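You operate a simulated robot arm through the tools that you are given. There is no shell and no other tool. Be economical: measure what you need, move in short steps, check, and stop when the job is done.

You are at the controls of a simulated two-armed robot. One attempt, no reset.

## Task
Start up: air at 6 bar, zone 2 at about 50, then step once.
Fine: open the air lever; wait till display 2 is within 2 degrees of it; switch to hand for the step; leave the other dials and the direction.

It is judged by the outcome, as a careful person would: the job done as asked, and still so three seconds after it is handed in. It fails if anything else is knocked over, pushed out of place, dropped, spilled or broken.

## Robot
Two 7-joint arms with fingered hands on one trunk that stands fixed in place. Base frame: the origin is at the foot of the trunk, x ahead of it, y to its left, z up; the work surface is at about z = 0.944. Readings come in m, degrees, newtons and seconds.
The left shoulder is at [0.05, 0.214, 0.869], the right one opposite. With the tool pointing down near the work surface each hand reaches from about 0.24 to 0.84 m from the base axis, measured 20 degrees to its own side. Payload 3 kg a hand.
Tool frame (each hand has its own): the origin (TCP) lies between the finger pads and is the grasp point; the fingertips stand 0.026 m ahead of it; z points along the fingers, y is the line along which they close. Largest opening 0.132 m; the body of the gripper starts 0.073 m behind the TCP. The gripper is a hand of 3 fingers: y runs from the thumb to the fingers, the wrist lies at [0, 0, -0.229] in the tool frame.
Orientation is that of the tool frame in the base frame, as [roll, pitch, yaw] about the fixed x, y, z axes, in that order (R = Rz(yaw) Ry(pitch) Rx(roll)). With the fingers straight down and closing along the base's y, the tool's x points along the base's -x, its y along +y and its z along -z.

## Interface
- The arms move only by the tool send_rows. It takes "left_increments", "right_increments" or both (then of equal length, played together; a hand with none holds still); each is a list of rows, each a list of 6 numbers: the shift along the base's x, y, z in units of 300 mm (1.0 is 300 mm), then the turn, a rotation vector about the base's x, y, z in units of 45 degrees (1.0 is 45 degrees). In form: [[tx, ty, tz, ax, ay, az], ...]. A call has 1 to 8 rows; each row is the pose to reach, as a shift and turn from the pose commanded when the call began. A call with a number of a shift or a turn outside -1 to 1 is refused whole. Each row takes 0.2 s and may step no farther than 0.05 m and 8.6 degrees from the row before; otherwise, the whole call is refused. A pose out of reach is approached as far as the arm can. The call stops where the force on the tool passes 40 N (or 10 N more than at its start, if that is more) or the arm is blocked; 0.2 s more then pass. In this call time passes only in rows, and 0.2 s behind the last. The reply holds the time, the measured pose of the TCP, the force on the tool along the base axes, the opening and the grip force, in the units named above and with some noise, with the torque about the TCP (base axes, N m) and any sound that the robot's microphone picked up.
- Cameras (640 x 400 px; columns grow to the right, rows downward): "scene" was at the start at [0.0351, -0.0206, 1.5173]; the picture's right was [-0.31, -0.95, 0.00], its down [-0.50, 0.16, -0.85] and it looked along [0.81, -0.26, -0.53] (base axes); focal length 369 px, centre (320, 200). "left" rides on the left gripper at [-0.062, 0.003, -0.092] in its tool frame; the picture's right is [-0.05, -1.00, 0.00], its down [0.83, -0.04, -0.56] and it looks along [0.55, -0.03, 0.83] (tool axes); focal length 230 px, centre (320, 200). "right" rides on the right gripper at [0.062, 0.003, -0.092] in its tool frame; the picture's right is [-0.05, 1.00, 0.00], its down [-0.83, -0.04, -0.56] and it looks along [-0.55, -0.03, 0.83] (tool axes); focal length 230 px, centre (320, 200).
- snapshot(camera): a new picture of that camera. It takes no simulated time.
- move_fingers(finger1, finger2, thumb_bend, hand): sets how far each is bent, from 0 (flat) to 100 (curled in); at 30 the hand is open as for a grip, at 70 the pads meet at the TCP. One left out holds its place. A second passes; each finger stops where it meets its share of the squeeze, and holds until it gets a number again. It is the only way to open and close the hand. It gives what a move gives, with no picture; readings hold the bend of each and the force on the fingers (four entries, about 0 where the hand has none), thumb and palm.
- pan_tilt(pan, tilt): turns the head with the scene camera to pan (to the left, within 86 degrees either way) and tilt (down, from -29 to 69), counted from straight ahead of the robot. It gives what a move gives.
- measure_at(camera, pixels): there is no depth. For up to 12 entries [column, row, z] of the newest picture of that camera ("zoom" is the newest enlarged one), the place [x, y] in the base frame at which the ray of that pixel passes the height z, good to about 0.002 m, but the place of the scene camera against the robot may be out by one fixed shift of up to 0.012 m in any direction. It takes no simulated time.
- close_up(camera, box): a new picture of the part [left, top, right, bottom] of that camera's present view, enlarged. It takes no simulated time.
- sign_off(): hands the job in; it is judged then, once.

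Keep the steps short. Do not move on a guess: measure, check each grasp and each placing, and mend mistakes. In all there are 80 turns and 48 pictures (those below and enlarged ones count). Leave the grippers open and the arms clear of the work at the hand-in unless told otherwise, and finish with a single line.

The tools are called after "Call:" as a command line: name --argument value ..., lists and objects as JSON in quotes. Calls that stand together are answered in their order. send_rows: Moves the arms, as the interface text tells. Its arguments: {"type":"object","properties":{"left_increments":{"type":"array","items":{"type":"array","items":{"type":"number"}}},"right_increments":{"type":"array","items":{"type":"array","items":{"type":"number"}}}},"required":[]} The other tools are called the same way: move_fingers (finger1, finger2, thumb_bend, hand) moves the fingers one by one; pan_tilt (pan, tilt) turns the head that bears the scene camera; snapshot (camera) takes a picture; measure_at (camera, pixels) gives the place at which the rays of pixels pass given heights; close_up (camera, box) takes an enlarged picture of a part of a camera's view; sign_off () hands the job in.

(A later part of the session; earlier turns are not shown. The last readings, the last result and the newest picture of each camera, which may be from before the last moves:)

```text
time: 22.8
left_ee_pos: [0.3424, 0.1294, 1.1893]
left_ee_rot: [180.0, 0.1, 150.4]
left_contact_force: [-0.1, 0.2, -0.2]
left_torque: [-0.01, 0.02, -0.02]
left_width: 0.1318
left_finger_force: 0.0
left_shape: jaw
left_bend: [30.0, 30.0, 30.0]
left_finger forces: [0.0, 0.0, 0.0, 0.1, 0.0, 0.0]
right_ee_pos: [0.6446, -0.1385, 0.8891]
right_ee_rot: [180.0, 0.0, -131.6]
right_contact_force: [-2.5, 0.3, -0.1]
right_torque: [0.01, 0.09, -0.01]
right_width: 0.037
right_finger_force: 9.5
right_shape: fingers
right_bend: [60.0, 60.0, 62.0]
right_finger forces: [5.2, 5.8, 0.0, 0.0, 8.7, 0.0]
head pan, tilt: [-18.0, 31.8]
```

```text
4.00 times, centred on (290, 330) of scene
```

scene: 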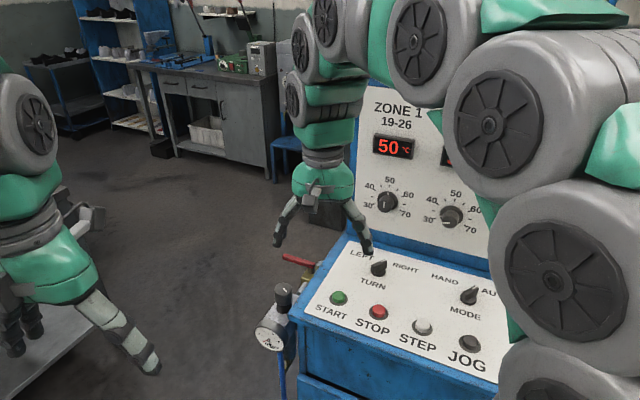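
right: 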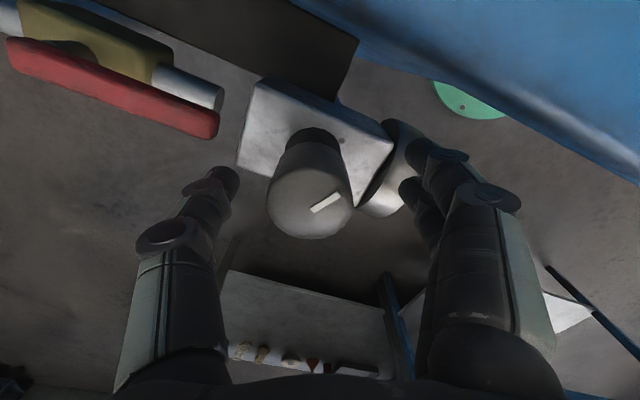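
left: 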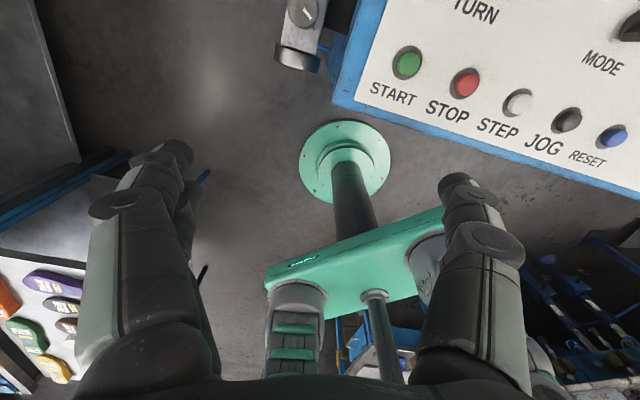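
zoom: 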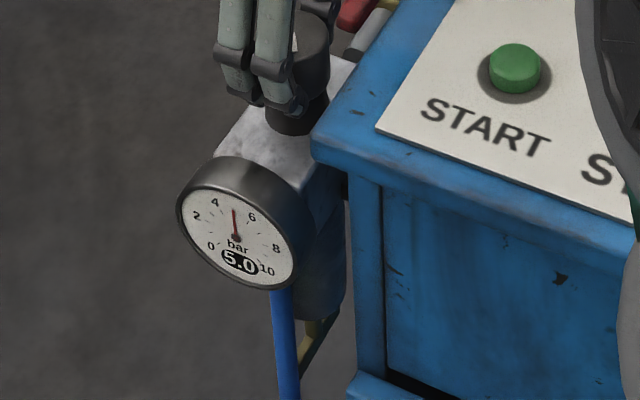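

24.4° gave +1.0 bar, so another 24.4° should make 6.0.

Call:
send_rows --right_increments '[[0, 0, 0, 0, 0, -0.18], [0, 0, 0, 0, 0, -0.36], [0, 0, 0, 0, 0, -0.545]]'

Call:
close_up --camera "scene" --box '[240, 280, 340, 380]'

```text
time: 23.6
left_ee_pos: [0.3431, 0.1303, 1.1903]
left_ee_rot: [-180.0, -0.1, 150.4]
left_contact_force: [-0.4, 0.5, 0.5]
left_torque: [-0.02, 0.01, 0.0]
left_width: 0.132
left_finger_force: 0.1
left_shape: jaw
left_bend: [30.0, 30.0, 30.0]
left_finger forces: [0.1, 0.0, 0.1, 0.0, 0.0, 0.0]
right_ee_pos: [0.6456, -0.1378, 0.8885]
right_ee_rot: [-179.9, 0.1, -155.9]
right_contact_force: [-5.0, 2.1, -1.5]
right_torque: [0.01, 0.14, 0.03]
right_width: 0.037
right_finger_force: 9.4
right_shape: fingers
right_bend: [60.0, 60.0, 62.0]
right_finger forces: [6.1, 5.6, 0.0, 0.0, 7.4, 0.0]
head pan, tilt: [-18.0, 31.8]
```

```text
4.00 times, centred on (290, 330) of scene
```

zoom: 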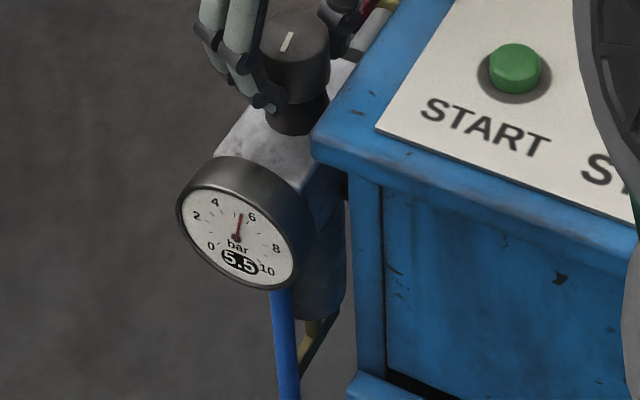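

Gauge 5.5: lag or slip. I'll wait a moment with a null move and look again.

Call:
send_rows --right_increments '[[0, 0, 0, 0, 0, 0], [0, 0, 0, 0, 0, 0], [0, 0, 0, 0, 0, 0]]'

Call:
close_up --camera "scene" --box '[240, 280, 340, 380]'

```text
time: 24.4
left_ee_pos: [0.344, 0.1295, 1.1918]
left_ee_rot: [-180.0, 0.0, 150.2]
left_contact_force: [-0.4, 0.0, 0.9]
left_torque: [0.02, -0.02, -0.01]
left_width: 0.1317
left_finger_force: 0.0
left_shape: jaw
left_bend: [30.0, 30.0, 30.0]
left_finger forces: [0.1, 0.0, 0.0, 0.1, 0.0, 0.1]
right_ee_pos: [0.6439, -0.1377, 0.8897]
right_ee_rot: [-179.9, 0.0, -155.9]
right_contact_force: [-6.2, 1.8, -0.9]
right_torque: [0.05, 0.14, -0.02]
right_width: 0.037
right_finger_force: 10.2
right_shape: fingers
right_bend: [60.0, 60.0, 62.0]
right_finger forces: [6.0, 5.6, 0.1, 0.1, 7.2, 0.1]
head pan, tilt: [-18.0, 31.8]
```

```text
4.00 times, centred on (290, 330) of scene
```

zoom: 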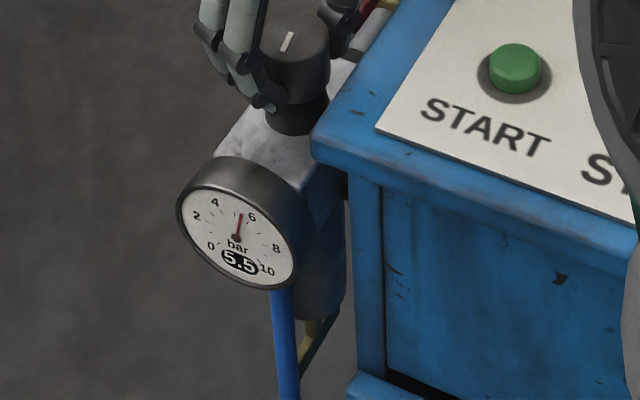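

Steady 5.5, so it slipped a little. I'll turn 13° more.

Call:
send_rows --right_increments '[[0, 0, 0, 0, 0, -0.15], [0, 0, 0, 0, 0, -0.29]]'

Call:
close_up --camera "scene" --box '[240, 280, 340, 380]'

```text
time: 25.0
left_ee_pos: [0.3421, 0.1294, 1.1917]
left_ee_rot: [-179.9, 0.1, 150.3]
left_contact_force: [0.6, -0.3, 0.3]
left_torque: [-0.02, 0.01, -0.05]
left_width: 0.1317
left_finger_force: 0.1
left_shape: jaw
left_bend: [30.0, 30.0, 30.0]
left_finger forces: [0.0, 0.0, 0.1, 0.0, 0.1, 0.1]
right_ee_pos: [0.6449, -0.1375, 0.8885]
right_ee_rot: [-180.0, -0.1, -169.0]
right_contact_force: [-6.9, 1.3, -3.1]
right_torque: [0.03, 0.13, 0.02]
right_width: 0.0371
right_finger_force: 9.3
right_shape: fingers
right_bend: [60.0, 60.0, 62.0]
right_finger forces: [6.2, 5.1, 0.0, 0.0, 7.6, 0.1]
head pan, tilt: [-18.0, 31.8]
```

```text
4.00 times, centred on (290, 330) of scene
```

zoom: 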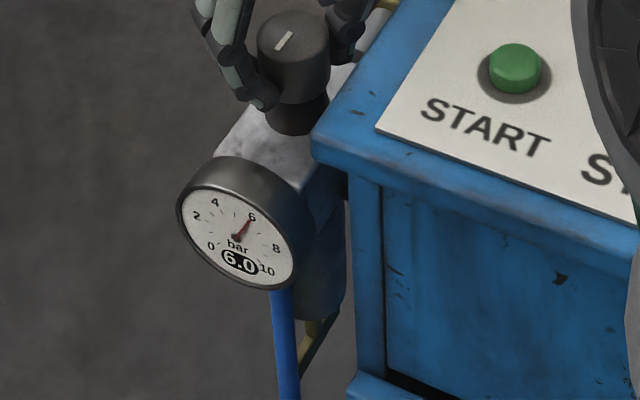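

6.0 bar. I open just a little, lift straight up, and verify the gauge.

Call:
move_fingers --hand "right" --finger1 48 --finger2 48 --thumb_bend 51

Call:
send_rows --right_increments '[[0, 0, 0.1, 0, 0, 0], [0, 0, 0.22, 0, 0, 0], [0, 0, 0.36, 0, 0, 0], [0, 0, 0.5, 0, 0, 0], [0, 0, 0.65, 0, 0, 0], [-0.1, -0.1, 0.72, 0, 0, 0]]'

Call:
close_up --camera "scene" --box '[240, 280, 340, 380]'

```text
time: 26.0
left_ee_pos: [0.3441, 0.1298, 1.1915]
left_ee_rot: [-180.0, 0.1, 150.3]
left_contact_force: [-0.9, -0.4, 0.0]
left_torque: [0.03, 0.0, -0.05]
left_width: 0.1319
left_finger_force: 0.0
left_shape: jaw
left_bend: [30.0, 30.0, 30.0]
left_finger forces: [0.1, 0.1, 0.1, 0.0, 0.1, 0.1]
right_ee_pos: [0.6446, -0.1379, 0.8885]
right_ee_rot: [180.0, 0.0, -168.8]
right_contact_force: [0.0, -0.2, -0.3]
right_torque: [0.0, -0.01, 0.01]
right_width: 0.0688
right_finger_force: 0.0
right_shape: fingers
right_bend: [48.0, 48.0, 51.0]
right_finger forces: [0.1, 0.0, 0.1, 0.0, 0.1, 0.0]
head pan, tilt: [-18.0, 31.8]
```

```text
time: 27.4
left_ee_pos: [0.3434, 0.1299, 1.1916]
left_ee_rot: [180.0, 0.0, 150.4]
left_contact_force: [0.3, 0.5, 0.2]
left_torque: [0.0, 0.04, -0.01]
left_width: 0.1318
left_finger_force: 0.0
left_shape: jaw
left_bend: [30.0, 30.0, 30.0]
left_finger forces: [0.0, 0.0, 0.0, 0.1, 0.0, 0.0]
right_ee_pos: [0.6147, -0.1681, 1.106]
right_ee_rot: [-179.9, 0.0, -168.9]
right_contact_force: [-0.1, -0.7, 0.7]
right_torque: [-0.01, -0.05, 0.02]
right_width: 0.0688
right_finger_force: 0.0
right_shape: fingers
right_bend: [48.0, 48.0, 51.0]
right_finger forces: [0.1, 0.0, 0.1, 0.0, 0.1, 0.0]
head pan, tilt: [-18.0, 31.8]
```

```text
4.00 times, centred on (290, 330) of scene
```

zoom: 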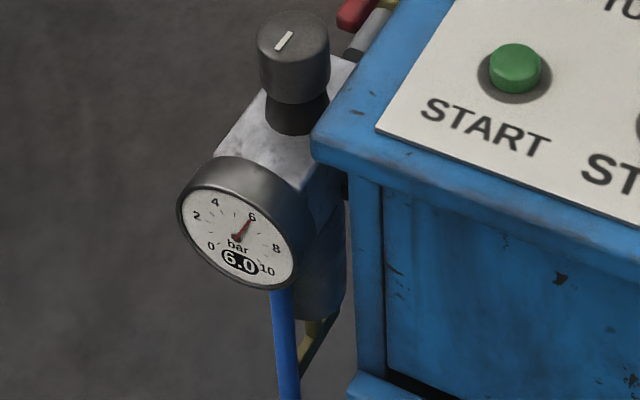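

6.0 bar holds. Now dial 2, around (0.56,-0.49,1.07). I tip the hand towards the panel (about the console's axis) while backing away from it, in two parts.

Call:
send_rows --right_increments '[[-0.11, -0.088, 0.062, -0.129, -0.139, 0], [-0.22, -0.176, 0.124, -0.258, -0.278, 0], [-0.33, -0.264, 0.186, -0.387, -0.417, 0], [-0.44, -0.352, 0.248, -0.516, -0.556, 0], [-0.55, -0.44, 0.31, -0.645, -0.695, 0]]'

Call:
send_rows --right_increments '[[0.02, -0.08, -0.08, -0.129, -0.139, 0], [0.04, -0.16, -0.16, -0.258, -0.278, 0], [0.06, -0.24, -0.24, -0.387, -0.417, 0], [0.08, -0.32, -0.32, -0.516, -0.556, 0], [0.11, -0.4, -0.4, -0.57, -0.615, 0]]'

Call:
snapshot --camera "right"

Call:
snapshot --camera "scene"

```text
time: 28.6
left_ee_pos: [0.3444, 0.1304, 1.1909]
left_ee_rot: [-180.0, 0.0, 150.4]
left_contact_force: [-0.4, -1.0, 0.4]
left_torque: [0.01, -0.04, -0.02]
left_width: 0.1318
left_finger_force: 0.0
left_shape: jaw
left_bend: [30.0, 30.0, 30.0]
left_finger forces: [0.0, 0.0, 0.0, 0.0, 0.0, 0.1]
right_ee_pos: [0.4497, -0.3017, 1.1983]
right_ee_rot: [-143.2, 23.6, -161.0]
right_contact_force: [0.2, 0.9, 0.5]
right_torque: [-0.01, 0.02, 0.01]
right_width: 0.0691
right_finger_force: 0.1
right_shape: fingers
right_bend: [48.0, 48.0, 51.0]
right_finger forces: [0.0, 0.0, 0.0, 0.0, 0.0, 0.0]
head pan, tilt: [-18.0, 31.8]
```

```text
time: 29.9
left_ee_pos: [0.3434, 0.1301, 1.1918]
left_ee_rot: [-180.0, 0.1, 150.3]
left_contact_force: [0.1, -0.3, 0.5]
left_torque: [0.03, -0.01, -0.01]
left_width: 0.132
left_finger_force: 0.0
left_shape: jaw
left_bend: [30.0, 30.0, 30.0]
left_finger forces: [0.0, 0.0, 0.1, 0.1, 0.0, 0.1]
right_ee_pos: [0.5745, -0.4229, 1.1701]
right_ee_rot: [-104.5, 35.0, -141.5]
right_contact_force: [-37.8, 33.4, 5.3]
right_torque: [-1.01, -1.0, -0.87]
right_width: 0.0616
right_finger_force: 24.8
right_shape: fingers
right_bend: [48.0, 48.0, 57.0]
right_finger forces: [0.1, 0.0, 0.0, 0.0, 50.7, 0.1]
right hand out of reach, approached as far as the arm can: row 2, 3, 4, 5
head pan, tilt: [-18.0, 31.8]
stopped in row 5 (right hand): the force on the tool passed its limit at 51 N (the readings are from after the stop); the commanded pose is now the measured one
```

```text
15 pictures are left
```

right: 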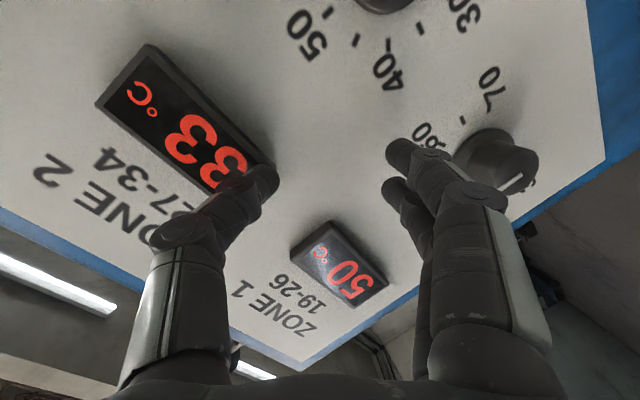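

```text
14 pictures are left
```

scene: 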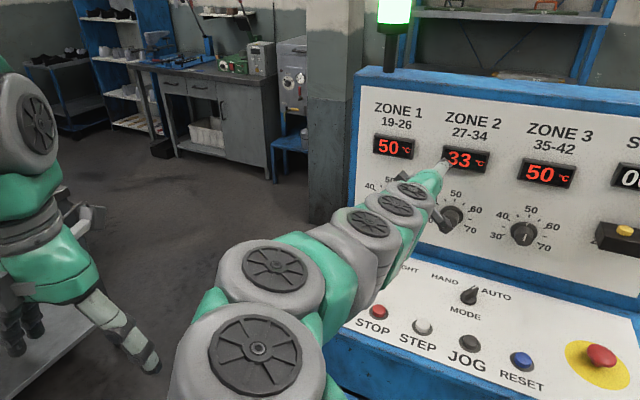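

Not good: with the right arm that pose folds too far, and the thumb touched the bezel by display 2 (51 N, stopped). I'll back straight off the way I came. The left arm has a better line to the panel.

Call:
send_rows --right_increments '[[-0.06, 0.056, 0.01, 0.04, 0.045, 0], [-0.14, 0.13, 0.03, 0.16, 0.17, 0], [-0.23, 0.22, 0.05, 0.28, 0.3, 0], [-0.32, 0.31, 0.07, 0.4, 0.43, 0], [-0.4, 0.4, 0.09, 0.52, 0.56, 0]]'

Call:
snapshot --camera "scene"

```text
time: 31.1
left_ee_pos: [0.343, 0.1287, 1.1902]
left_ee_rot: [180.0, 0.0, 150.4]
left_contact_force: [-0.8, -0.4, -0.4]
left_torque: [-0.02, -0.01, -0.01]
left_width: 0.1319
left_finger_force: 0.0
left_shape: jaw
left_bend: [30.0, 30.0, 30.0]
left_finger forces: [0.0, 0.0, 0.0, 0.1, 0.0, 0.0]
right_ee_pos: [0.4523, -0.3042, 1.1958]
right_ee_rot: [-142.0, 23.7, -160.7]
right_contact_force: [-0.5, 0.0, -0.4]
right_torque: [-0.04, -0.03, 0.0]
right_width: 0.0691
right_finger_force: 0.2
right_shape: fingers
right_bend: [48.0, 48.0, 51.0]
right_finger forces: [0.1, 0.0, 0.0, 0.0, 0.0, 0.0]
head pan, tilt: [-18.0, 31.8]
```

```text
13 pictures are left
```

scene: 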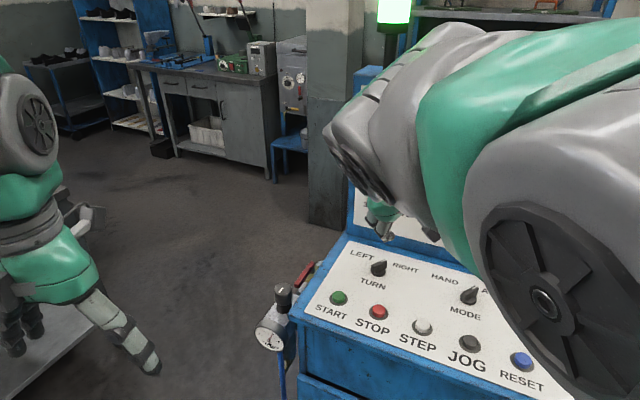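

The right hand is free again. I withdraw it to the right and start the left hand on its way, turned ready for the dial.

Call:
send_rows --right_increments '[[-0.08, -0.09, 0.03, 0.08, 0.09, 0], [-0.17, -0.18, 0.06, 0.165, 0.178, 0], [-0.25, -0.27, 0.09, 0.25, 0.267, 0], [-0.33, -0.36, 0.12, 0.33, 0.355, 0], [-0.42, -0.45, 0.15, 0.41, 0.444, 0], [-0.5, -0.54, 0.17, 0.495, 0.53, 0], [-0.58, -0.63, 0.17, 0.58, 0.62, 0], [-0.66, -0.72, 0.17, 0.66, 0.71, 0]]' --left_increments '[[0.01, 0, 0, 0, 0, 0.1], [0.02, -0.02, 0, 0, 0, 0.2], [0.05, -0.1, 0, 0, 0, 0.3], [0.09, -0.2, 0.01, 0, 0, 0.41], [0.13, -0.3, 0.01, 0, 0, 0.52], [0.17, -0.4, 0.02, 0, 0, 0.63], [0.21, -0.5, 0.03, 0, 0, 0.74], [0.25, -0.6, 0.03, 0, 0, 0.85]]'

```text
time: 32.9
left_ee_pos: [0.4187, -0.0506, 1.2011]
left_ee_rot: [-179.9, 0.0, -171.4]
left_contact_force: [0.5, 1.0, 0.2]
left_torque: [-0.03, 0.04, -0.02]
left_width: 0.1317
left_finger_force: 0.0
left_shape: jaw
left_bend: [30.0, 30.0, 30.0]
left_finger forces: [0.0, 0.1, 0.0, 0.0, 0.0, 0.0]
right_ee_pos: [0.2551, -0.5208, 1.2477]
right_ee_rot: [-179.7, -0.2, -168.8]
right_contact_force: [1.0, 0.5, -0.3]
right_torque: [-0.03, 0.03, 0.01]
right_width: 0.0693
right_finger_force: 0.1
right_shape: fingers
right_bend: [48.0, 48.0, 51.0]
right_finger forces: [0.0, 0.0, 0.1, 0.0, 0.1, 0.1]
head pan, tilt: [-18.0, 31.8]
```

Both went cleanly. Left: first tip of 43° while moving over.

Call:
send_rows --left_increments '[[0.02, -0.11, -0.014, -0.129, -0.139, 0], [0.04, -0.22, -0.028, -0.258, -0.278, 0], [0.06, -0.33, -0.042, -0.387, -0.417, 0], [0.08, -0.45, -0.056, -0.516, -0.556, 0], [0.1, -0.57, -0.07, -0.645, -0.695, 0]]'

```text
time: 34.1
left_ee_pos: [0.4482, -0.2192, 1.1787]
left_ee_rot: [-144.1, 25.0, -163.2]
left_contact_force: [0.5, -0.3, -0.6]
left_torque: [0.0, 0.0, 0.0]
left_width: 0.1318
left_finger_force: 0.0
left_shape: jaw
left_bend: [30.0, 30.0, 30.0]
left_finger forces: [0.1, 0.0, 0.1, 0.1, 0.0, 0.0]
right_ee_pos: [0.2555, -0.5203, 1.2471]
right_ee_rot: [-179.6, -0.2, -168.8]
right_contact_force: [-0.9, 0.3, 0.5]
right_torque: [0.01, -0.02, 0.02]
right_width: 0.0692
right_finger_force: 0.0
right_shape: fingers
right_bend: [48.0, 48.0, 51.0]
right_finger forces: [0.0, 0.0, 0.0, 0.1, 0.0, 0.0]
head pan, tilt: [-18.0, 31.8]
```

Reachable. Second tip of 37° towards the pre-grasp point in front of dial 2.

Call:
send_rows --left_increments '[[0.014, -0.12, -0.05, -0.112, -0.12, 0], [0.028, -0.24, -0.1, -0.223, -0.241, 0], [0.042, -0.36, -0.15, -0.335, -0.361, 0], [0.056, -0.48, -0.2, -0.446, -0.482, 0], [0.07, -0.6, -0.26, -0.558, -0.602, 0]]'

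Call:
snapshot --camera "left"

```text
time: 35.3
left_ee_pos: [0.47, -0.4012, 1.1019]
left_ee_rot: [-103.0, 38.0, -140.7]
left_contact_force: [0.1, 0.3, -0.1]
left_torque: [-0.06, 0.01, -0.03]
left_width: 0.1319
left_finger_force: 0.2
left_shape: jaw
left_bend: [30.0, 30.0, 30.0]
left_finger forces: [0.0, 0.0, 0.0, 0.1, 0.0, 0.1]
right_ee_pos: [0.2558, -0.5202, 1.2478]
right_ee_rot: [-179.6, -0.3, -168.7]
right_contact_force: [0.7, 0.4, 0.1]
right_torque: [0.0, 0.0, 0.0]
right_width: 0.0691
right_finger_force: 0.0
right_shape: fingers
right_bend: [48.0, 48.0, 51.0]
right_finger forces: [0.0, 0.1, 0.1, 0.0, 0.0, 0.0]
head pan, tilt: [-18.0, 31.8]
```

```text
12 pictures are left
```

left: 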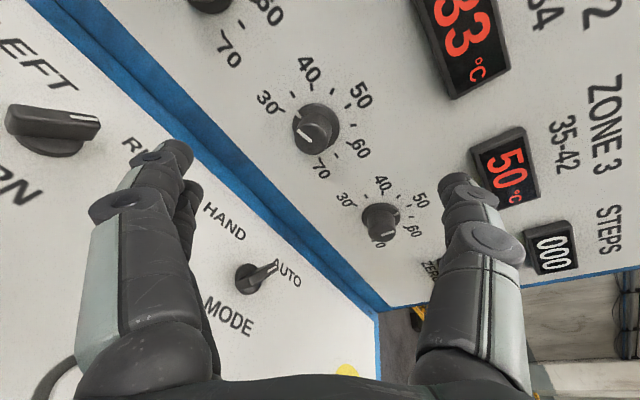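

The left hand reaches nicely. Dial 2 is at (314,130), nearly on the hand's axis and about 0.13 m ahead. I narrow the fingers and advance 6 cm, then re-check.

Call:
move_fingers --hand "left" --finger1 43 --finger2 43 --thumb_bend 43

Call:
send_rows --left_increments '[[0.067, -0.07, -0.031, 0, 0, 0], [0.135, -0.14, -0.062, 0, 0, 0]]'

Call:
snapshot --camera "left"

```text
time: 36.3
left_ee_pos: [0.4693, -0.4005, 1.1008]
left_ee_rot: [-103.2, 37.9, -141.0]
left_contact_force: [-0.3, 0.0, -0.2]
left_torque: [0.03, -0.02, -0.02]
left_width: 0.092
left_finger_force: 0.1
left_shape: fingers
left_bend: [43.0, 43.0, 43.0]
left_finger forces: [0.0, 0.0, 0.0, 0.0, 0.0, 0.0]
right_ee_pos: [0.2561, -0.5209, 1.2472]
right_ee_rot: [-179.6, -0.1, -168.8]
right_contact_force: [1.0, -0.1, -0.1]
right_torque: [-0.01, -0.01, 0.01]
right_width: 0.0694
right_finger_force: 0.1
right_shape: fingers
right_bend: [48.0, 48.0, 51.0]
right_finger forces: [0.0, 0.0, 0.0, 0.1, 0.1, 0.1]
head pan, tilt: [-18.0, 31.8]
```

```text
time: 36.9
left_ee_pos: [0.5106, -0.4422, 1.0823]
left_ee_rot: [-103.2, 37.9, -141.0]
left_contact_force: [0.3, -0.1, 0.5]
left_torque: [0.02, 0.03, -0.03]
left_width: 0.0919
left_finger_force: 0.0
left_shape: fingers
left_bend: [43.0, 43.0, 43.0]
left_finger forces: [0.0, 0.0, 0.0, 0.1, 0.0, 0.0]
right_ee_pos: [0.2551, -0.5208, 1.2474]
right_ee_rot: [-179.7, -0.3, -168.8]
right_contact_force: [-0.2, -0.4, 0.6]
right_torque: [0.07, 0.0, -0.03]
right_width: 0.0687
right_finger_force: 0.1
right_shape: fingers
right_bend: [48.0, 48.0, 51.0]
right_finger forces: [0.0, 0.0, 0.0, 0.0, 0.0, 0.1]
head pan, tilt: [-18.0, 31.8]
```

```text
11 pictures are left
```

left: 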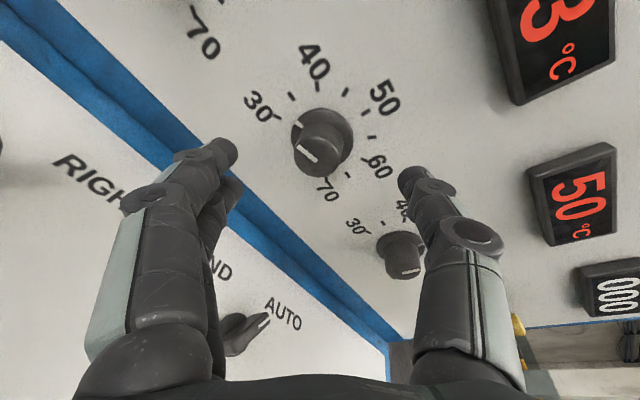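

The knob face is at (318,157), still slightly to one side and a few cm ahead. I advance 2 cm with a small sideways correction and look again.

Call:
send_rows --left_increments '[[0.065, -0.031, 0.005, 0, 0, 0]]'

Call:
snapshot --camera "left"

```text
time: 37.3
left_ee_pos: [0.5291, -0.4524, 1.084]
left_ee_rot: [-103.2, 37.9, -141.1]
left_contact_force: [-0.3, 0.5, 0.4]
left_torque: [0.04, 0.01, -0.01]
left_width: 0.0921
left_finger_force: 0.1
left_shape: fingers
left_bend: [43.0, 43.0, 43.0]
left_finger forces: [0.0, 0.0, 0.0, 0.0, 0.1, 0.1]
right_ee_pos: [0.2541, -0.5207, 1.2471]
right_ee_rot: [-179.5, -0.3, -168.9]
right_contact_force: [0.1, -0.7, -0.3]
right_torque: [0.03, 0.02, 0.0]
right_width: 0.0689
right_finger_force: 0.1
right_shape: fingers
right_bend: [48.0, 48.0, 51.0]
right_finger forces: [0.0, 0.1, 0.1, 0.1, 0.0, 0.0]
head pan, tilt: [-18.0, 31.8]
```

```text
10 pictures are left
```

left: 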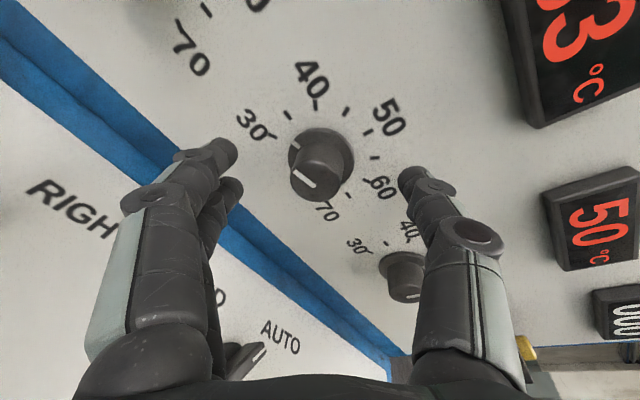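

Estimates now agree: the knob face is 2.2 cm ahead, the panel 5.2 cm ahead, lateral within 3 mm. I advance 1.8 cm (tips stay off the panel) and close.

Call:
send_rows --left_increments '[[0.047, -0.034, -0.018, 0, 0, 0]]'

Call:
move_fingers --hand "left" --finger1 66 --finger2 66 --thumb_bend 66

Call:
snapshot --camera "left"

```text
time: 37.7
left_ee_pos: [0.5443, -0.4624, 1.0796]
left_ee_rot: [-103.2, 37.7, -141.1]
left_contact_force: [-0.3, 0.9, -0.3]
left_torque: [0.02, -0.02, -0.02]
left_width: 0.092
left_finger_force: 0.1
left_shape: fingers
left_bend: [43.0, 43.0, 43.0]
left_finger forces: [0.0, 0.0, 0.0, 0.0, 0.1, 0.1]
right_ee_pos: [0.2552, -0.5204, 1.2485]
right_ee_rot: [-179.6, -0.2, -168.8]
right_contact_force: [0.2, 0.3, 0.8]
right_torque: [0.0, 0.03, 0.01]
right_width: 0.0689
right_finger_force: 0.1
right_shape: fingers
right_bend: [48.0, 48.0, 51.0]
right_finger forces: [0.0, 0.0, 0.0, 0.0, 0.1, 0.0]
head pan, tilt: [-18.0, 31.8]
```

```text
time: 38.7
left_ee_pos: [0.5432, -0.4629, 1.0783]
left_ee_rot: [-103.2, 37.7, -141.0]
left_contact_force: [0.1, -2.0, 1.7]
left_torque: [-0.08, -0.04, -0.07]
left_width: 0.0237
left_finger_force: 4.0
left_shape: fingers
left_bend: [66.0, 61.0, 63.0]
left_finger forces: [0.1, 3.5, 0.0, 0.1, 5.4, 0.1]
right_ee_pos: [0.2555, -0.5195, 1.2472]
right_ee_rot: [-179.6, -0.1, -168.8]
right_contact_force: [0.0, 0.8, -0.8]
right_torque: [-0.01, -0.01, -0.02]
right_width: 0.0688
right_finger_force: 0.0
right_shape: fingers
right_bend: [48.0, 48.0, 51.0]
right_finger forces: [0.0, 0.0, 0.1, 0.0, 0.1, 0.0]
head pan, tilt: [-18.0, 31.8]
```

```text
9 pictures are left
```

left: 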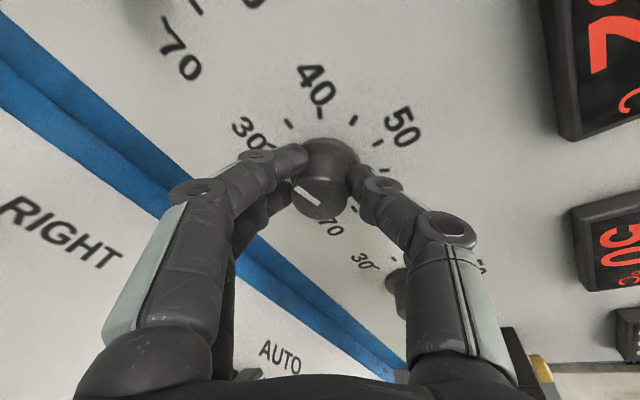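

Only finger 2 and the thumb are holding; finger 1 passes just over the knob's edge. I open a little, shift 4 mm along the tool's +x, and close again.

Call:
move_fingers --hand "left" --finger1 52 --finger2 52 --thumb_bend 52

Call:
send_rows --left_increments '[[-0.008, -0.007, -0.0083, 0, 0, 0]]'

Call:
move_fingers --hand "left" --finger1 70 --finger2 70 --thumb_bend 68

```text
time: 39.7
left_ee_pos: [0.5432, -0.4623, 1.0799]
left_ee_rot: [-103.2, 37.8, -141.0]
left_contact_force: [-0.7, 0.3, -0.1]
left_torque: [-0.02, -0.02, 0.0]
left_width: 0.0605
left_finger_force: 0.1
left_shape: fingers
left_bend: [52.0, 52.0, 52.0]
left_finger forces: [0.0, 0.0, 0.0, 0.1, 0.0, 0.0]
right_ee_pos: [0.2553, -0.5202, 1.2472]
right_ee_rot: [-179.6, -0.1, -168.7]
right_contact_force: [0.1, -0.1, -0.4]
right_torque: [0.0, 0.04, 0.01]
right_width: 0.0692
right_finger_force: 0.0
right_shape: fingers
right_bend: [48.0, 48.0, 51.0]
right_finger forces: [0.0, 0.1, 0.0, 0.1, 0.0, 0.0]
head pan, tilt: [-18.0, 31.8]
```

```text
time: 40.1
left_ee_pos: [0.5419, -0.4653, 1.0761]
left_ee_rot: [-103.2, 37.9, -141.1]
left_contact_force: [-0.5, -0.1, 0.2]
left_torque: [0.02, 0.0, -0.01]
left_width: 0.0605
left_finger_force: 0.1
left_shape: fingers
left_bend: [52.0, 52.0, 52.0]
left_finger forces: [0.0, 0.1, 0.0, 0.0, 0.0, 0.1]
right_ee_pos: [0.2547, -0.5206, 1.2464]
right_ee_rot: [-179.7, -0.2, -168.7]
right_contact_force: [-0.2, 1.1, 0.3]
right_torque: [-0.03, 0.02, 0.0]
right_width: 0.0691
right_finger_force: 0.1
right_shape: fingers
right_bend: [48.0, 48.0, 51.0]
right_finger forces: [0.0, 0.0, 0.0, 0.0, 0.0, 0.1]
head pan, tilt: [-18.0, 31.8]
```

```text
time: 41.1
left_ee_pos: [0.5429, -0.4643, 1.0758]
left_ee_rot: [-103.3, 37.8, -141.0]
left_contact_force: [2.7, -1.8, 1.4]
left_torque: [-0.02, -0.01, 0.04]
left_width: 0.0248
left_finger_force: 8.5
left_shape: fingers
left_bend: [66.0, 62.0, 64.0]
left_finger forces: [3.0, 5.6, 0.0, 0.1, 8.9, 0.0]
right_ee_pos: [0.2561, -0.5207, 1.2483]
right_ee_rot: [-179.7, -0.2, -168.7]
right_contact_force: [-0.4, 0.0, 0.1]
right_torque: [0.04, -0.01, 0.01]
right_width: 0.0692
right_finger_force: 0.2
right_shape: fingers
right_bend: [48.0, 48.0, 51.0]
right_finger forces: [0.0, 0.0, 0.1, 0.0, 0.0, 0.0]
head pan, tilt: [-18.0, 31.8]
```

All three digits grip now. I turn 43° clockwise about the knob axis.

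Call:
send_rows --left_increments '[[0, 0, 0, 0.137, -0.126, -0.034], [0, 0, 0, 0.275, -0.253, -0.067], [0, 0, 0, 0.412, -0.38, -0.101], [0, 0, 0, 0.55, -0.506, -0.135], [0, 0, 0, 0.688, -0.633, -0.168]]'

```text
time: 42.3
left_ee_pos: [0.5407, -0.4652, 1.0776]
left_ee_rot: [-141.1, 76.6, 177.1]
left_contact_force: [4.9, -6.6, 9.3]
left_torque: [-0.21, -0.13, 0.07]
left_width: 0.0247
left_finger_force: 9.5
left_shape: fingers
left_bend: [67.0, 64.0, 63.0]
left_finger forces: [4.1, 4.2, 0.0, 0.1, 10.5, 0.0]
right_ee_pos: [0.2544, -0.5204, 1.2477]
right_ee_rot: [-179.6, -0.1, -168.7]
right_contact_force: [0.1, -0.6, 0.4]
right_torque: [-0.01, -0.03, -0.04]
right_width: 0.0689
right_finger_force: 0.1
right_shape: fingers
right_bend: [48.0, 48.0, 51.0]
right_finger forces: [0.0, 0.0, 0.0, 0.1, 0.1, 0.0]
head pan, tilt: [-18.0, 31.8]
```

Turning well at about 12 N side load. I continue 43° more, easing 2 mm towards the load.

Call:
send_rows --left_increments '[[0.003, -0.004, 0.006, 0.137, -0.126, -0.034], [0.003, -0.004, 0.006, 0.275, -0.253, -0.067], [0.003, -0.004, 0.006, 0.412, -0.38, -0.101], [0.003, -0.004, 0.006, 0.55, -0.506, -0.135], [0.003, -0.004, 0.006, 0.688, -0.633, -0.168]]'

Call:
snapshot --camera "left"

```text
time: 43.5
left_ee_pos: [0.5411, -0.4661, 1.0778]
left_ee_rot: [107.9, 54.4, 62.2]
left_contact_force: [-5.5, -13.6, 10.4]
left_torque: [-0.37, -0.15, -0.07]
left_width: 0.0254
left_finger_force: 12.0
left_shape: fingers
left_bend: [69.0, 67.0, 62.0]
left_finger forces: [6.4, 4.0, 0.0, 0.0, 14.1, 0.1]
right_ee_pos: [0.2548, -0.5193, 1.2476]
right_ee_rot: [-179.7, -0.1, -168.8]
right_contact_force: [-0.2, -0.3, 0.7]
right_torque: [0.0, -0.03, 0.05]
right_width: 0.0689
right_finger_force: 0.0
right_shape: fingers
right_bend: [48.0, 48.0, 51.0]
right_finger forces: [0.0, 0.0, 0.1, 0.1, 0.0, 0.0]
head pan, tilt: [-18.0, 31.8]
```

```text
8 pictures are left
```

left: 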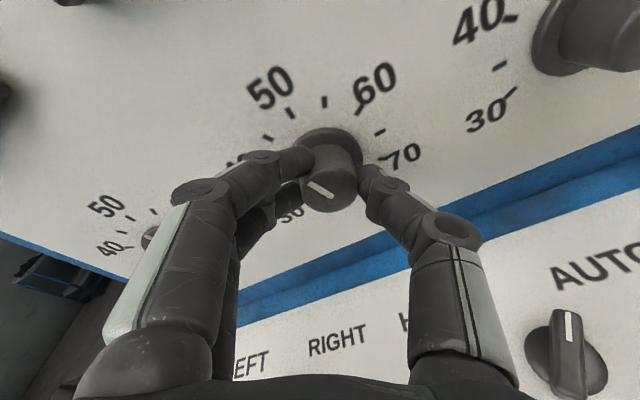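

The mark now points at roughly 48 (between the 45 tick and the 50 tick). I'll turn 12° more.

Call:
send_rows --left_increments '[[0, -0.004, 0.003, 0.1, -0.092, -0.025], [0, -0.004, 0.003, 0.2, -0.184, -0.049]]'

Call:
close_up --camera "left" --box '[220, 60, 430, 230]'

```text
time: 44.1
left_ee_pos: [0.5407, -0.4674, 1.08]
left_ee_rot: [104.1, 42.5, 57.2]
left_contact_force: [-10.1, -13.6, 10.2]
left_torque: [-0.43, -0.18, -0.17]
left_width: 0.0255
left_finger_force: 13.2
left_shape: fingers
left_bend: [70.0, 67.0, 62.0]
left_finger forces: [8.3, 4.2, 0.0, 0.0, 14.7, 0.0]
right_ee_pos: [0.2539, -0.5207, 1.2485]
right_ee_rot: [-179.6, -0.1, -168.8]
right_contact_force: [0.6, 0.5, -1.1]
right_torque: [0.01, 0.03, -0.02]
right_width: 0.0692
right_finger_force: 0.1
right_shape: fingers
right_bend: [48.0, 48.0, 51.0]
right_finger forces: [0.0, 0.0, 0.1, 0.0, 0.0, 0.0]
head pan, tilt: [-18.0, 31.8]
```

```text
2.35 times, centred on (325, 145) of left
```

zoom: 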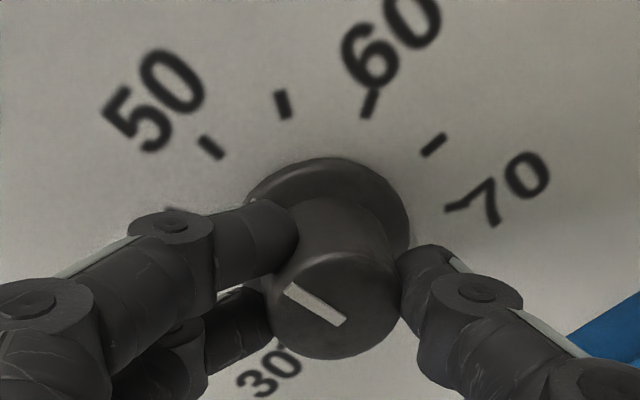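

The mark is now essentially on 50 (≈49.7). I release, and back straight off 10 cm.

Call:
move_fingers --hand "left" --finger1 45 --finger2 45 --thumb_bend 45

Call:
send_rows --left_increments '[[-0.1, 0.09, 0.025, 0, 0, 0], [-0.2, 0.18, 0.05, 0, 0, 0], [-0.28, 0.25, 0.12, 0, 0, 0]]'

Call:
snapshot --camera "left"

```text
time: 45.1
left_ee_pos: [0.542, -0.4677, 1.0788]
left_ee_rot: [104.2, 42.5, 57.3]
left_contact_force: [-0.7, -0.8, 0.6]
left_torque: [0.05, 0.01, 0.01]
left_width: 0.0839
left_finger_force: 0.1
left_shape: fingers
left_bend: [45.0, 45.0, 45.0]
left_finger forces: [0.0, 0.0, 0.0, 0.1, 0.0, 0.0]
right_ee_pos: [0.2551, -0.5185, 1.2472]
right_ee_rot: [-179.7, -0.2, -168.7]
right_contact_force: [0.1, -0.4, -0.5]
right_torque: [0.01, 0.03, 0.02]
right_width: 0.0691
right_finger_force: 0.1
right_shape: fingers
right_bend: [48.0, 48.0, 51.0]
right_finger forces: [0.1, 0.0, 0.0, 0.1, 0.0, 0.1]
head pan, tilt: [-18.0, 31.8]
```

```text
time: 45.9
left_ee_pos: [0.4572, -0.3916, 1.1153]
left_ee_rot: [104.1, 42.7, 57.3]
left_contact_force: [-0.7, -0.2, -0.6]
left_torque: [0.0, -0.04, 0.02]
left_width: 0.0841
left_finger_force: 0.1
left_shape: fingers
left_bend: [45.0, 45.0, 45.0]
left_finger forces: [0.0, 0.0, 0.0, 0.0, 0.0, 0.1]
right_ee_pos: [0.2552, -0.5203, 1.2473]
right_ee_rot: [-179.6, -0.3, -168.8]
right_contact_force: [1.1, -0.4, -0.1]
right_torque: [-0.03, 0.01, 0.0]
right_width: 0.0693
right_finger_force: 0.1
right_shape: fingers
right_bend: [48.0, 48.0, 51.0]
right_finger forces: [0.1, 0.0, 0.0, 0.1, 0.0, 0.0]
head pan, tilt: [-18.0, 31.8]
```

```text
6 pictures are left
```

left: 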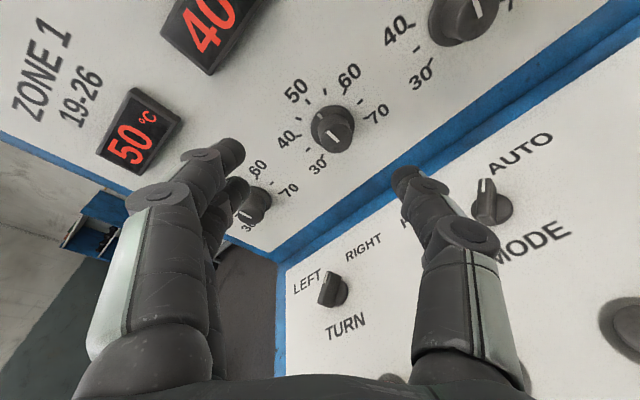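

Display 2 reads 40-something and rising, with the mark at 50. I now withdraw the left hand upright to its side, and then begin turning the right hand for the mode switch.

Call:
send_rows --left_increments '[[-0.012, 0.126, 0.044, 0.112, 0.12, 0], [-0.024, 0.252, 0.088, 0.223, 0.241, 0], [-0.036, 0.378, 0.132, 0.335, 0.361, 0], [-0.048, 0.504, 0.176, 0.446, 0.482, 0], [-0.06, 0.63, 0.22, 0.558, 0.602, 0]]'

Call:
send_rows --left_increments '[[-0.03, 0.12, 0, 0.08, 0.087, 0], [-0.065, 0.245, 0, 0.16, 0.174, 0], [-0.1, 0.37, 0, 0.24, 0.26, 0], [-0.135, 0.5, 0.01, 0.32, 0.347, 0], [-0.17, 0.62, 0.02, 0.4, 0.434, 0], [-0.2, 0.745, 0.03, 0.48, 0.52, 0], [-0.235, 0.87, 0.03, 0.56, 0.607, 0], [-0.27, 0.99, 0.03, 0.645, 0.695, 0]]' --right_increments '[[0.04, 0, 0, 0, 0, -0.125], [0.08, 0, 0, 0, 0, -0.25], [0.12, 0, 0, 0, 0, -0.375], [0.16, 0, 0, 0, 0, -0.5], [0.2, 0, 0, 0, 0, -0.625], [0.24, 0, 0, 0, 0, -0.75], [0.28, 0, 0, 0, 0, -0.875], [0.32, 0, 0, 0, 0, -1.0]]'

```text
time: 47.1
left_ee_pos: [0.4392, -0.2031, 1.1801]
left_ee_rot: [146.1, 27.5, 82.3]
left_contact_force: [-0.1, 0.6, 0.0]
left_torque: [-0.01, 0.01, 0.01]
left_width: 0.0847
left_finger_force: 0.2
left_shape: fingers
left_bend: [45.0, 45.0, 45.0]
left_finger forces: [0.0, 0.0, 0.0, 0.0, 0.0, 0.0]
right_ee_pos: [0.2548, -0.519, 1.2473]
right_ee_rot: [-179.6, -0.2, -168.7]
right_contact_force: [-0.7, 0.0, -0.4]
right_torque: [-0.01, 0.0, -0.03]
right_width: 0.0691
right_finger_force: 0.1
right_shape: fingers
right_bend: [48.0, 48.0, 51.0]
right_finger forces: [0.0, 0.0, 0.0, 0.0, 0.0, 0.0]
head pan, tilt: [-18.0, 31.8]
```

```text
time: 48.9
left_ee_pos: [0.3569, 0.0945, 1.1901]
left_ee_rot: [179.7, -0.4, 90.7]
left_contact_force: [0.2, 0.1, 0.4]
left_torque: [0.01, 0.0, 0.01]
left_width: 0.0847
left_finger_force: 0.1
left_shape: fingers
left_bend: [45.0, 45.0, 45.0]
left_finger forces: [0.0, 0.1, 0.0, 0.1, 0.1, 0.0]
right_ee_pos: [0.3514, -0.5185, 1.2464]
right_ee_rot: [-179.7, -0.1, 146.2]
right_contact_force: [-0.4, -0.2, -1.0]
right_torque: [-0.01, 0.03, 0.0]
right_width: 0.0688
right_finger_force: 0.0
right_shape: fingers
right_bend: [48.0, 48.0, 51.0]
right_finger forces: [0.0, 0.0, 0.0, 0.0, 0.0, 0.0]
head pan, tilt: [-18.0, 31.8]
```

Right hand next: over the mode switch at about (0.446,-0.476), z 1.08, yaw ≈ 101, then a picture.

Call:
send_rows --right_increments '[[0.04, 0.018, -0.07, 0, 0, -0.125], [0.08, 0.035, -0.14, 0, 0, -0.25], [0.12, 0.053, -0.21, 0, 0, -0.375], [0.16, 0.07, -0.28, 0, 0, -0.5], [0.2, 0.09, -0.35, 0, 0, -0.625], [0.24, 0.105, -0.42, 0, 0, -0.75], [0.28, 0.12, -0.49, 0, 0, -0.875], [0.315, 0.14, -0.55, 0, 0, -1.0]]'

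Call:
snapshot --camera "right"

```text
time: 50.7
left_ee_pos: [0.3574, 0.0944, 1.1914]
left_ee_rot: [179.7, -0.3, 90.7]
left_contact_force: [0.3, -0.2, -0.4]
left_torque: [-0.01, 0.02, 0.0]
left_width: 0.0847
left_finger_force: 0.0
left_shape: fingers
left_bend: [45.0, 45.0, 45.0]
left_finger forces: [0.0, 0.0, 0.0, 0.0, 0.0, 0.0]
right_ee_pos: [0.446, -0.4768, 1.0809]
right_ee_rot: [-179.6, -0.2, 101.1]
right_contact_force: [-0.6, -1.0, -0.2]
right_torque: [-0.03, -0.01, -0.01]
right_width: 0.069
right_finger_force: 0.2
right_shape: fingers
right_bend: [48.0, 48.0, 51.0]
right_finger forces: [0.0, 0.0, 0.0, 0.0, 0.1, 0.0]
head pan, tilt: [-18.0, 31.8]
```

```text
5 pictures are left
```

right: 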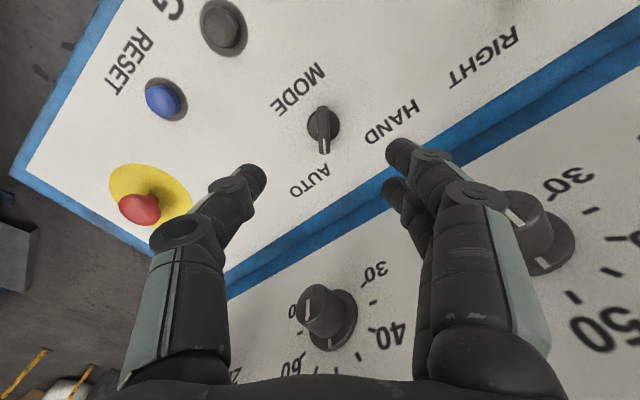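

The mode knob is at (323,125), its bar along the tool's x axis, so the fingers already straddle it correctly. HAND lies counter-clockwise from AUTO. I measure its centre.

Call:
measure_at --camera "right" --pixels '[[322, 126, 0.965], [322, 126, 0.95], [313, 160, 0.945], [392, 122, 0.945], [220, 25, 0.95], [163, 99, 0.95]]'

```text
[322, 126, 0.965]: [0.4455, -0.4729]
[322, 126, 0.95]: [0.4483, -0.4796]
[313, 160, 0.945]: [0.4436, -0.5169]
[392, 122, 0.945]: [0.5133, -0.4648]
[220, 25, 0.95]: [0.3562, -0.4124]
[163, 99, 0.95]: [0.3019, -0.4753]
```

Knob centre is (0.447,-0.476), already under the hand. I descend to TCP 0.980 (tips just above the plate) and close on the bar.

Call:
send_rows --right_increments '[[0.003, 0.003, -0.12, 0, 0, 0], [0.003, 0.003, -0.24, 0, 0, 0], [0.003, 0.003, -0.338, 0, 0, 0]]'

Call:
move_fingers --hand "right" --finger1 72 --finger2 72 --thumb_bend 72

```text
time: 51.5
left_ee_pos: [0.3578, 0.0941, 1.1898]
left_ee_rot: [179.7, -0.4, 90.7]
left_contact_force: [0.7, 0.8, -0.3]
left_torque: [-0.02, 0.01, -0.02]
left_width: 0.0846
left_finger_force: 0.0
left_shape: fingers
left_bend: [45.0, 45.0, 45.0]
left_finger forces: [0.1, 0.0, 0.1, 0.0, 0.1, 0.0]
right_ee_pos: [0.4477, -0.4767, 0.9795]
right_ee_rot: [-179.6, -0.2, 101.3]
right_contact_force: [0.3, -0.2, 0.2]
right_torque: [0.01, -0.02, 0.01]
right_width: 0.0691
right_finger_force: 0.0
right_shape: fingers
right_bend: [48.0, 48.0, 51.0]
right_finger forces: [0.0, 0.0, 0.1, 0.1, 0.1, 0.0]
head pan, tilt: [-18.0, 31.8]
```

```text
time: 52.5
left_ee_pos: [0.3581, 0.0951, 1.19]
left_ee_rot: [179.7, -0.3, 90.6]
left_contact_force: [-0.2, 0.3, -0.6]
left_torque: [-0.01, 0.02, 0.01]
left_width: 0.0845
left_finger_force: 0.0
left_shape: fingers
left_bend: [45.0, 45.0, 45.0]
left_finger forces: [0.1, 0.0, 0.1, 0.0, 0.1, 0.0]
right_ee_pos: [0.4474, -0.4752, 0.9797]
right_ee_rot: [-179.5, -0.2, 101.2]
right_contact_force: [1.5, -0.8, -6.6]
right_torque: [-0.03, -0.05, 0.0]
right_width: 0.0114
right_finger_force: 6.1
right_shape: fingers
right_bend: [70.0, 69.0, 69.0]
right_finger forces: [3.3, 3.4, 0.0, 0.1, 5.3, 0.0]
head pan, tilt: [-18.0, 31.8]
```

The bar is gripped (11.4 mm). Turning counter-clockwise, 43° first.

Call:
send_rows --right_increments '[[0, 0, 0, 0, 0, 0.19], [0, 0, 0, 0, 0, 0.38], [0, 0, 0, 0, 0, 0.57], [0, 0, 0, 0, 0, 0.76], [0, 0, 0, 0, 0, 0.95]]'

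Call:
send_rows --right_increments '[[0, 0, 0, 0, 0, 0.19], [0, 0, 0, 0, 0, 0.38], [0, 0, 0, 0, 0, 0.57]]'

Call:
close_up --camera "scene" --box '[350, 100, 610, 330]'

```text
time: 53.7
left_ee_pos: [0.3578, 0.0944, 1.1897]
left_ee_rot: [179.8, -0.3, 90.8]
left_contact_force: [0.7, -0.4, -0.6]
left_torque: [0.03, 0.03, -0.01]
left_width: 0.0847
left_finger_force: 0.0
left_shape: fingers
left_bend: [45.0, 45.0, 45.0]
left_finger forces: [0.1, 0.1, 0.1, 0.0, 0.1, 0.1]
right_ee_pos: [0.4462, -0.4768, 0.9795]
right_ee_rot: [-179.7, -0.2, 144.1]
right_contact_force: [-2.7, -1.2, -3.7]
right_torque: [-0.05, 0.08, -0.03]
right_width: 0.0118
right_finger_force: 6.6
right_shape: fingers
right_bend: [70.0, 70.0, 69.0]
right_finger forces: [2.5, 2.3, 0.0, 0.0, 7.8, 0.0]
head pan, tilt: [-18.0, 31.8]
```

```text
time: 54.5
left_ee_pos: [0.3575, 0.0934, 1.1911]
left_ee_rot: [179.7, -0.3, 90.7]
left_contact_force: [-0.4, 0.2, -0.5]
left_torque: [-0.02, 0.02, -0.01]
left_width: 0.0847
left_finger_force: 0.0
left_shape: fingers
left_bend: [45.0, 45.0, 45.0]
left_finger forces: [0.1, 0.1, 0.0, 0.1, 0.0, 0.0]
right_ee_pos: [0.4462, -0.4758, 0.9789]
right_ee_rot: [-179.6, -0.2, 169.8]
right_contact_force: [-4.2, -3.5, -1.3]
right_torque: [-0.08, 0.11, 0.01]
right_width: 0.0111
right_finger_force: 7.0
right_shape: fingers
right_bend: [71.0, 71.0, 69.0]
right_finger forces: [2.4, 2.2, 0.1, 0.0, 8.7, 0.0]
head pan, tilt: [-18.0, 31.8]
```

```text
1.74 times, centred on (480, 215) of scene
```

zoom: 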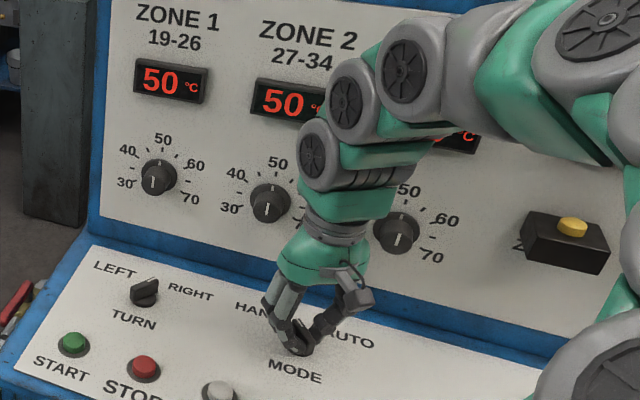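

Display 2 reads 50. The switch has followed 69° with no stop felt; I turn 13° more to look for the stop.

Call:
send_rows --right_increments '[[0, 0, 0, 0, 0, 0.15], [0, 0, 0, 0, 0, 0.29]]'

```text
time: 55.1
left_ee_pos: [0.3574, 0.0929, 1.1907]
left_ee_rot: [179.7, -0.3, 90.6]
left_contact_force: [0.1, 0.6, 0.5]
left_torque: [-0.01, 0.01, -0.01]
left_width: 0.0846
left_finger_force: 0.1
left_shape: fingers
left_bend: [45.0, 45.0, 45.0]
left_finger forces: [0.0, 0.1, 0.0, 0.0, 0.0, 0.1]
right_ee_pos: [0.4456, -0.476, 0.9813]
right_ee_rot: [-179.8, -0.2, -177.3]
right_contact_force: [-7.4, -3.9, 1.7]
right_torque: [-0.1, 0.16, -0.16]
right_width: 0.0135
right_finger_force: 8.1
right_shape: fingers
right_bend: [71.0, 71.0, 69.0]
right_finger forces: [4.7, 1.2, 0.0, 0.1, 10.7, 0.0]
head pan, tilt: [-18.0, 31.8]
```

Torque appeared (-0.16 N·m) with uneven finger load: that's the stop. Release, lift, and look.

Call:
move_fingers --hand "right" --finger1 48 --finger2 48 --thumb_bend 48

Call:
send_rows --right_increments '[[0, 0, 0.13, 0, 0, 0], [0, 0, 0.27, 0, 0, 0], [-0.05, 0.1, 0.32, 0, 0, 0], [-0.08, 0.21, 0.33, 0, 0, 0]]'

Call:
snapshot --camera "right"

```text
time: 56.1
left_ee_pos: [0.3579, 0.0939, 1.1903]
left_ee_rot: [179.8, -0.4, 90.7]
left_contact_force: [0.7, -0.6, -0.2]
left_torque: [-0.02, 0.02, 0.01]
left_width: 0.0847
left_finger_force: 0.1
left_shape: fingers
left_bend: [45.0, 45.0, 45.0]
left_finger forces: [0.0, 0.0, 0.0, 0.1, 0.0, 0.0]
right_ee_pos: [0.4461, -0.4769, 0.9805]
right_ee_rot: [-179.5, -0.2, -177.3]
right_contact_force: [-0.5, -0.2, -0.6]
right_torque: [0.02, -0.01, 0.01]
right_width: 0.0736
right_finger_force: 0.0
right_shape: fingers
right_bend: [48.0, 48.0, 48.0]
right_finger forces: [0.1, 0.0, 0.0, 0.0, 0.0, 0.1]
head pan, tilt: [-18.0, 31.8]
```

```text
time: 57.1
left_ee_pos: [0.3565, 0.0933, 1.1909]
left_ee_rot: [179.8, -0.3, 90.7]
left_contact_force: [-0.5, 0.4, -0.4]
left_torque: [-0.02, -0.02, -0.02]
left_width: 0.0849
left_finger_force: 0.1
left_shape: fingers
left_bend: [45.0, 45.0, 45.0]
left_finger forces: [0.0, 0.0, 0.0, 0.0, 0.1, 0.0]
right_ee_pos: [0.422, -0.4147, 1.0801]
right_ee_rot: [-179.7, -0.2, -177.3]
right_contact_force: [0.1, 1.0, 1.4]
right_torque: [0.01, -0.01, -0.03]
right_width: 0.074
right_finger_force: 0.0
right_shape: fingers
right_bend: [48.0, 48.0, 48.0]
right_finger forces: [0.1, 0.1, 0.1, 0.1, 0.0, 0.0]
head pan, tilt: [-18.0, 31.8]
```

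```text
3 pictures are left
```

right: 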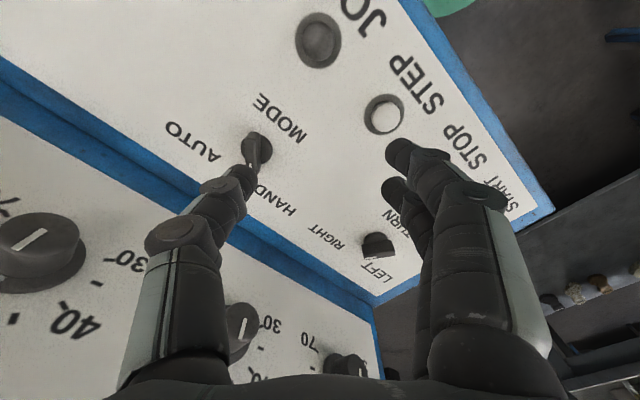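

The mode bar now points to HAND (bar at (255,150)). STEP is at (385,116); measuring it.

Call:
measure_at --camera "right" --pixels '[[386, 115, 0.96], [386, 115, 0.95], [318, 40, 0.95], [256, 148, 0.955]]'

```text
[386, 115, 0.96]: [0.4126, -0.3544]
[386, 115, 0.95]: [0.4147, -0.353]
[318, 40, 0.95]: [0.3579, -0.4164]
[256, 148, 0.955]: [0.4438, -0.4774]
```

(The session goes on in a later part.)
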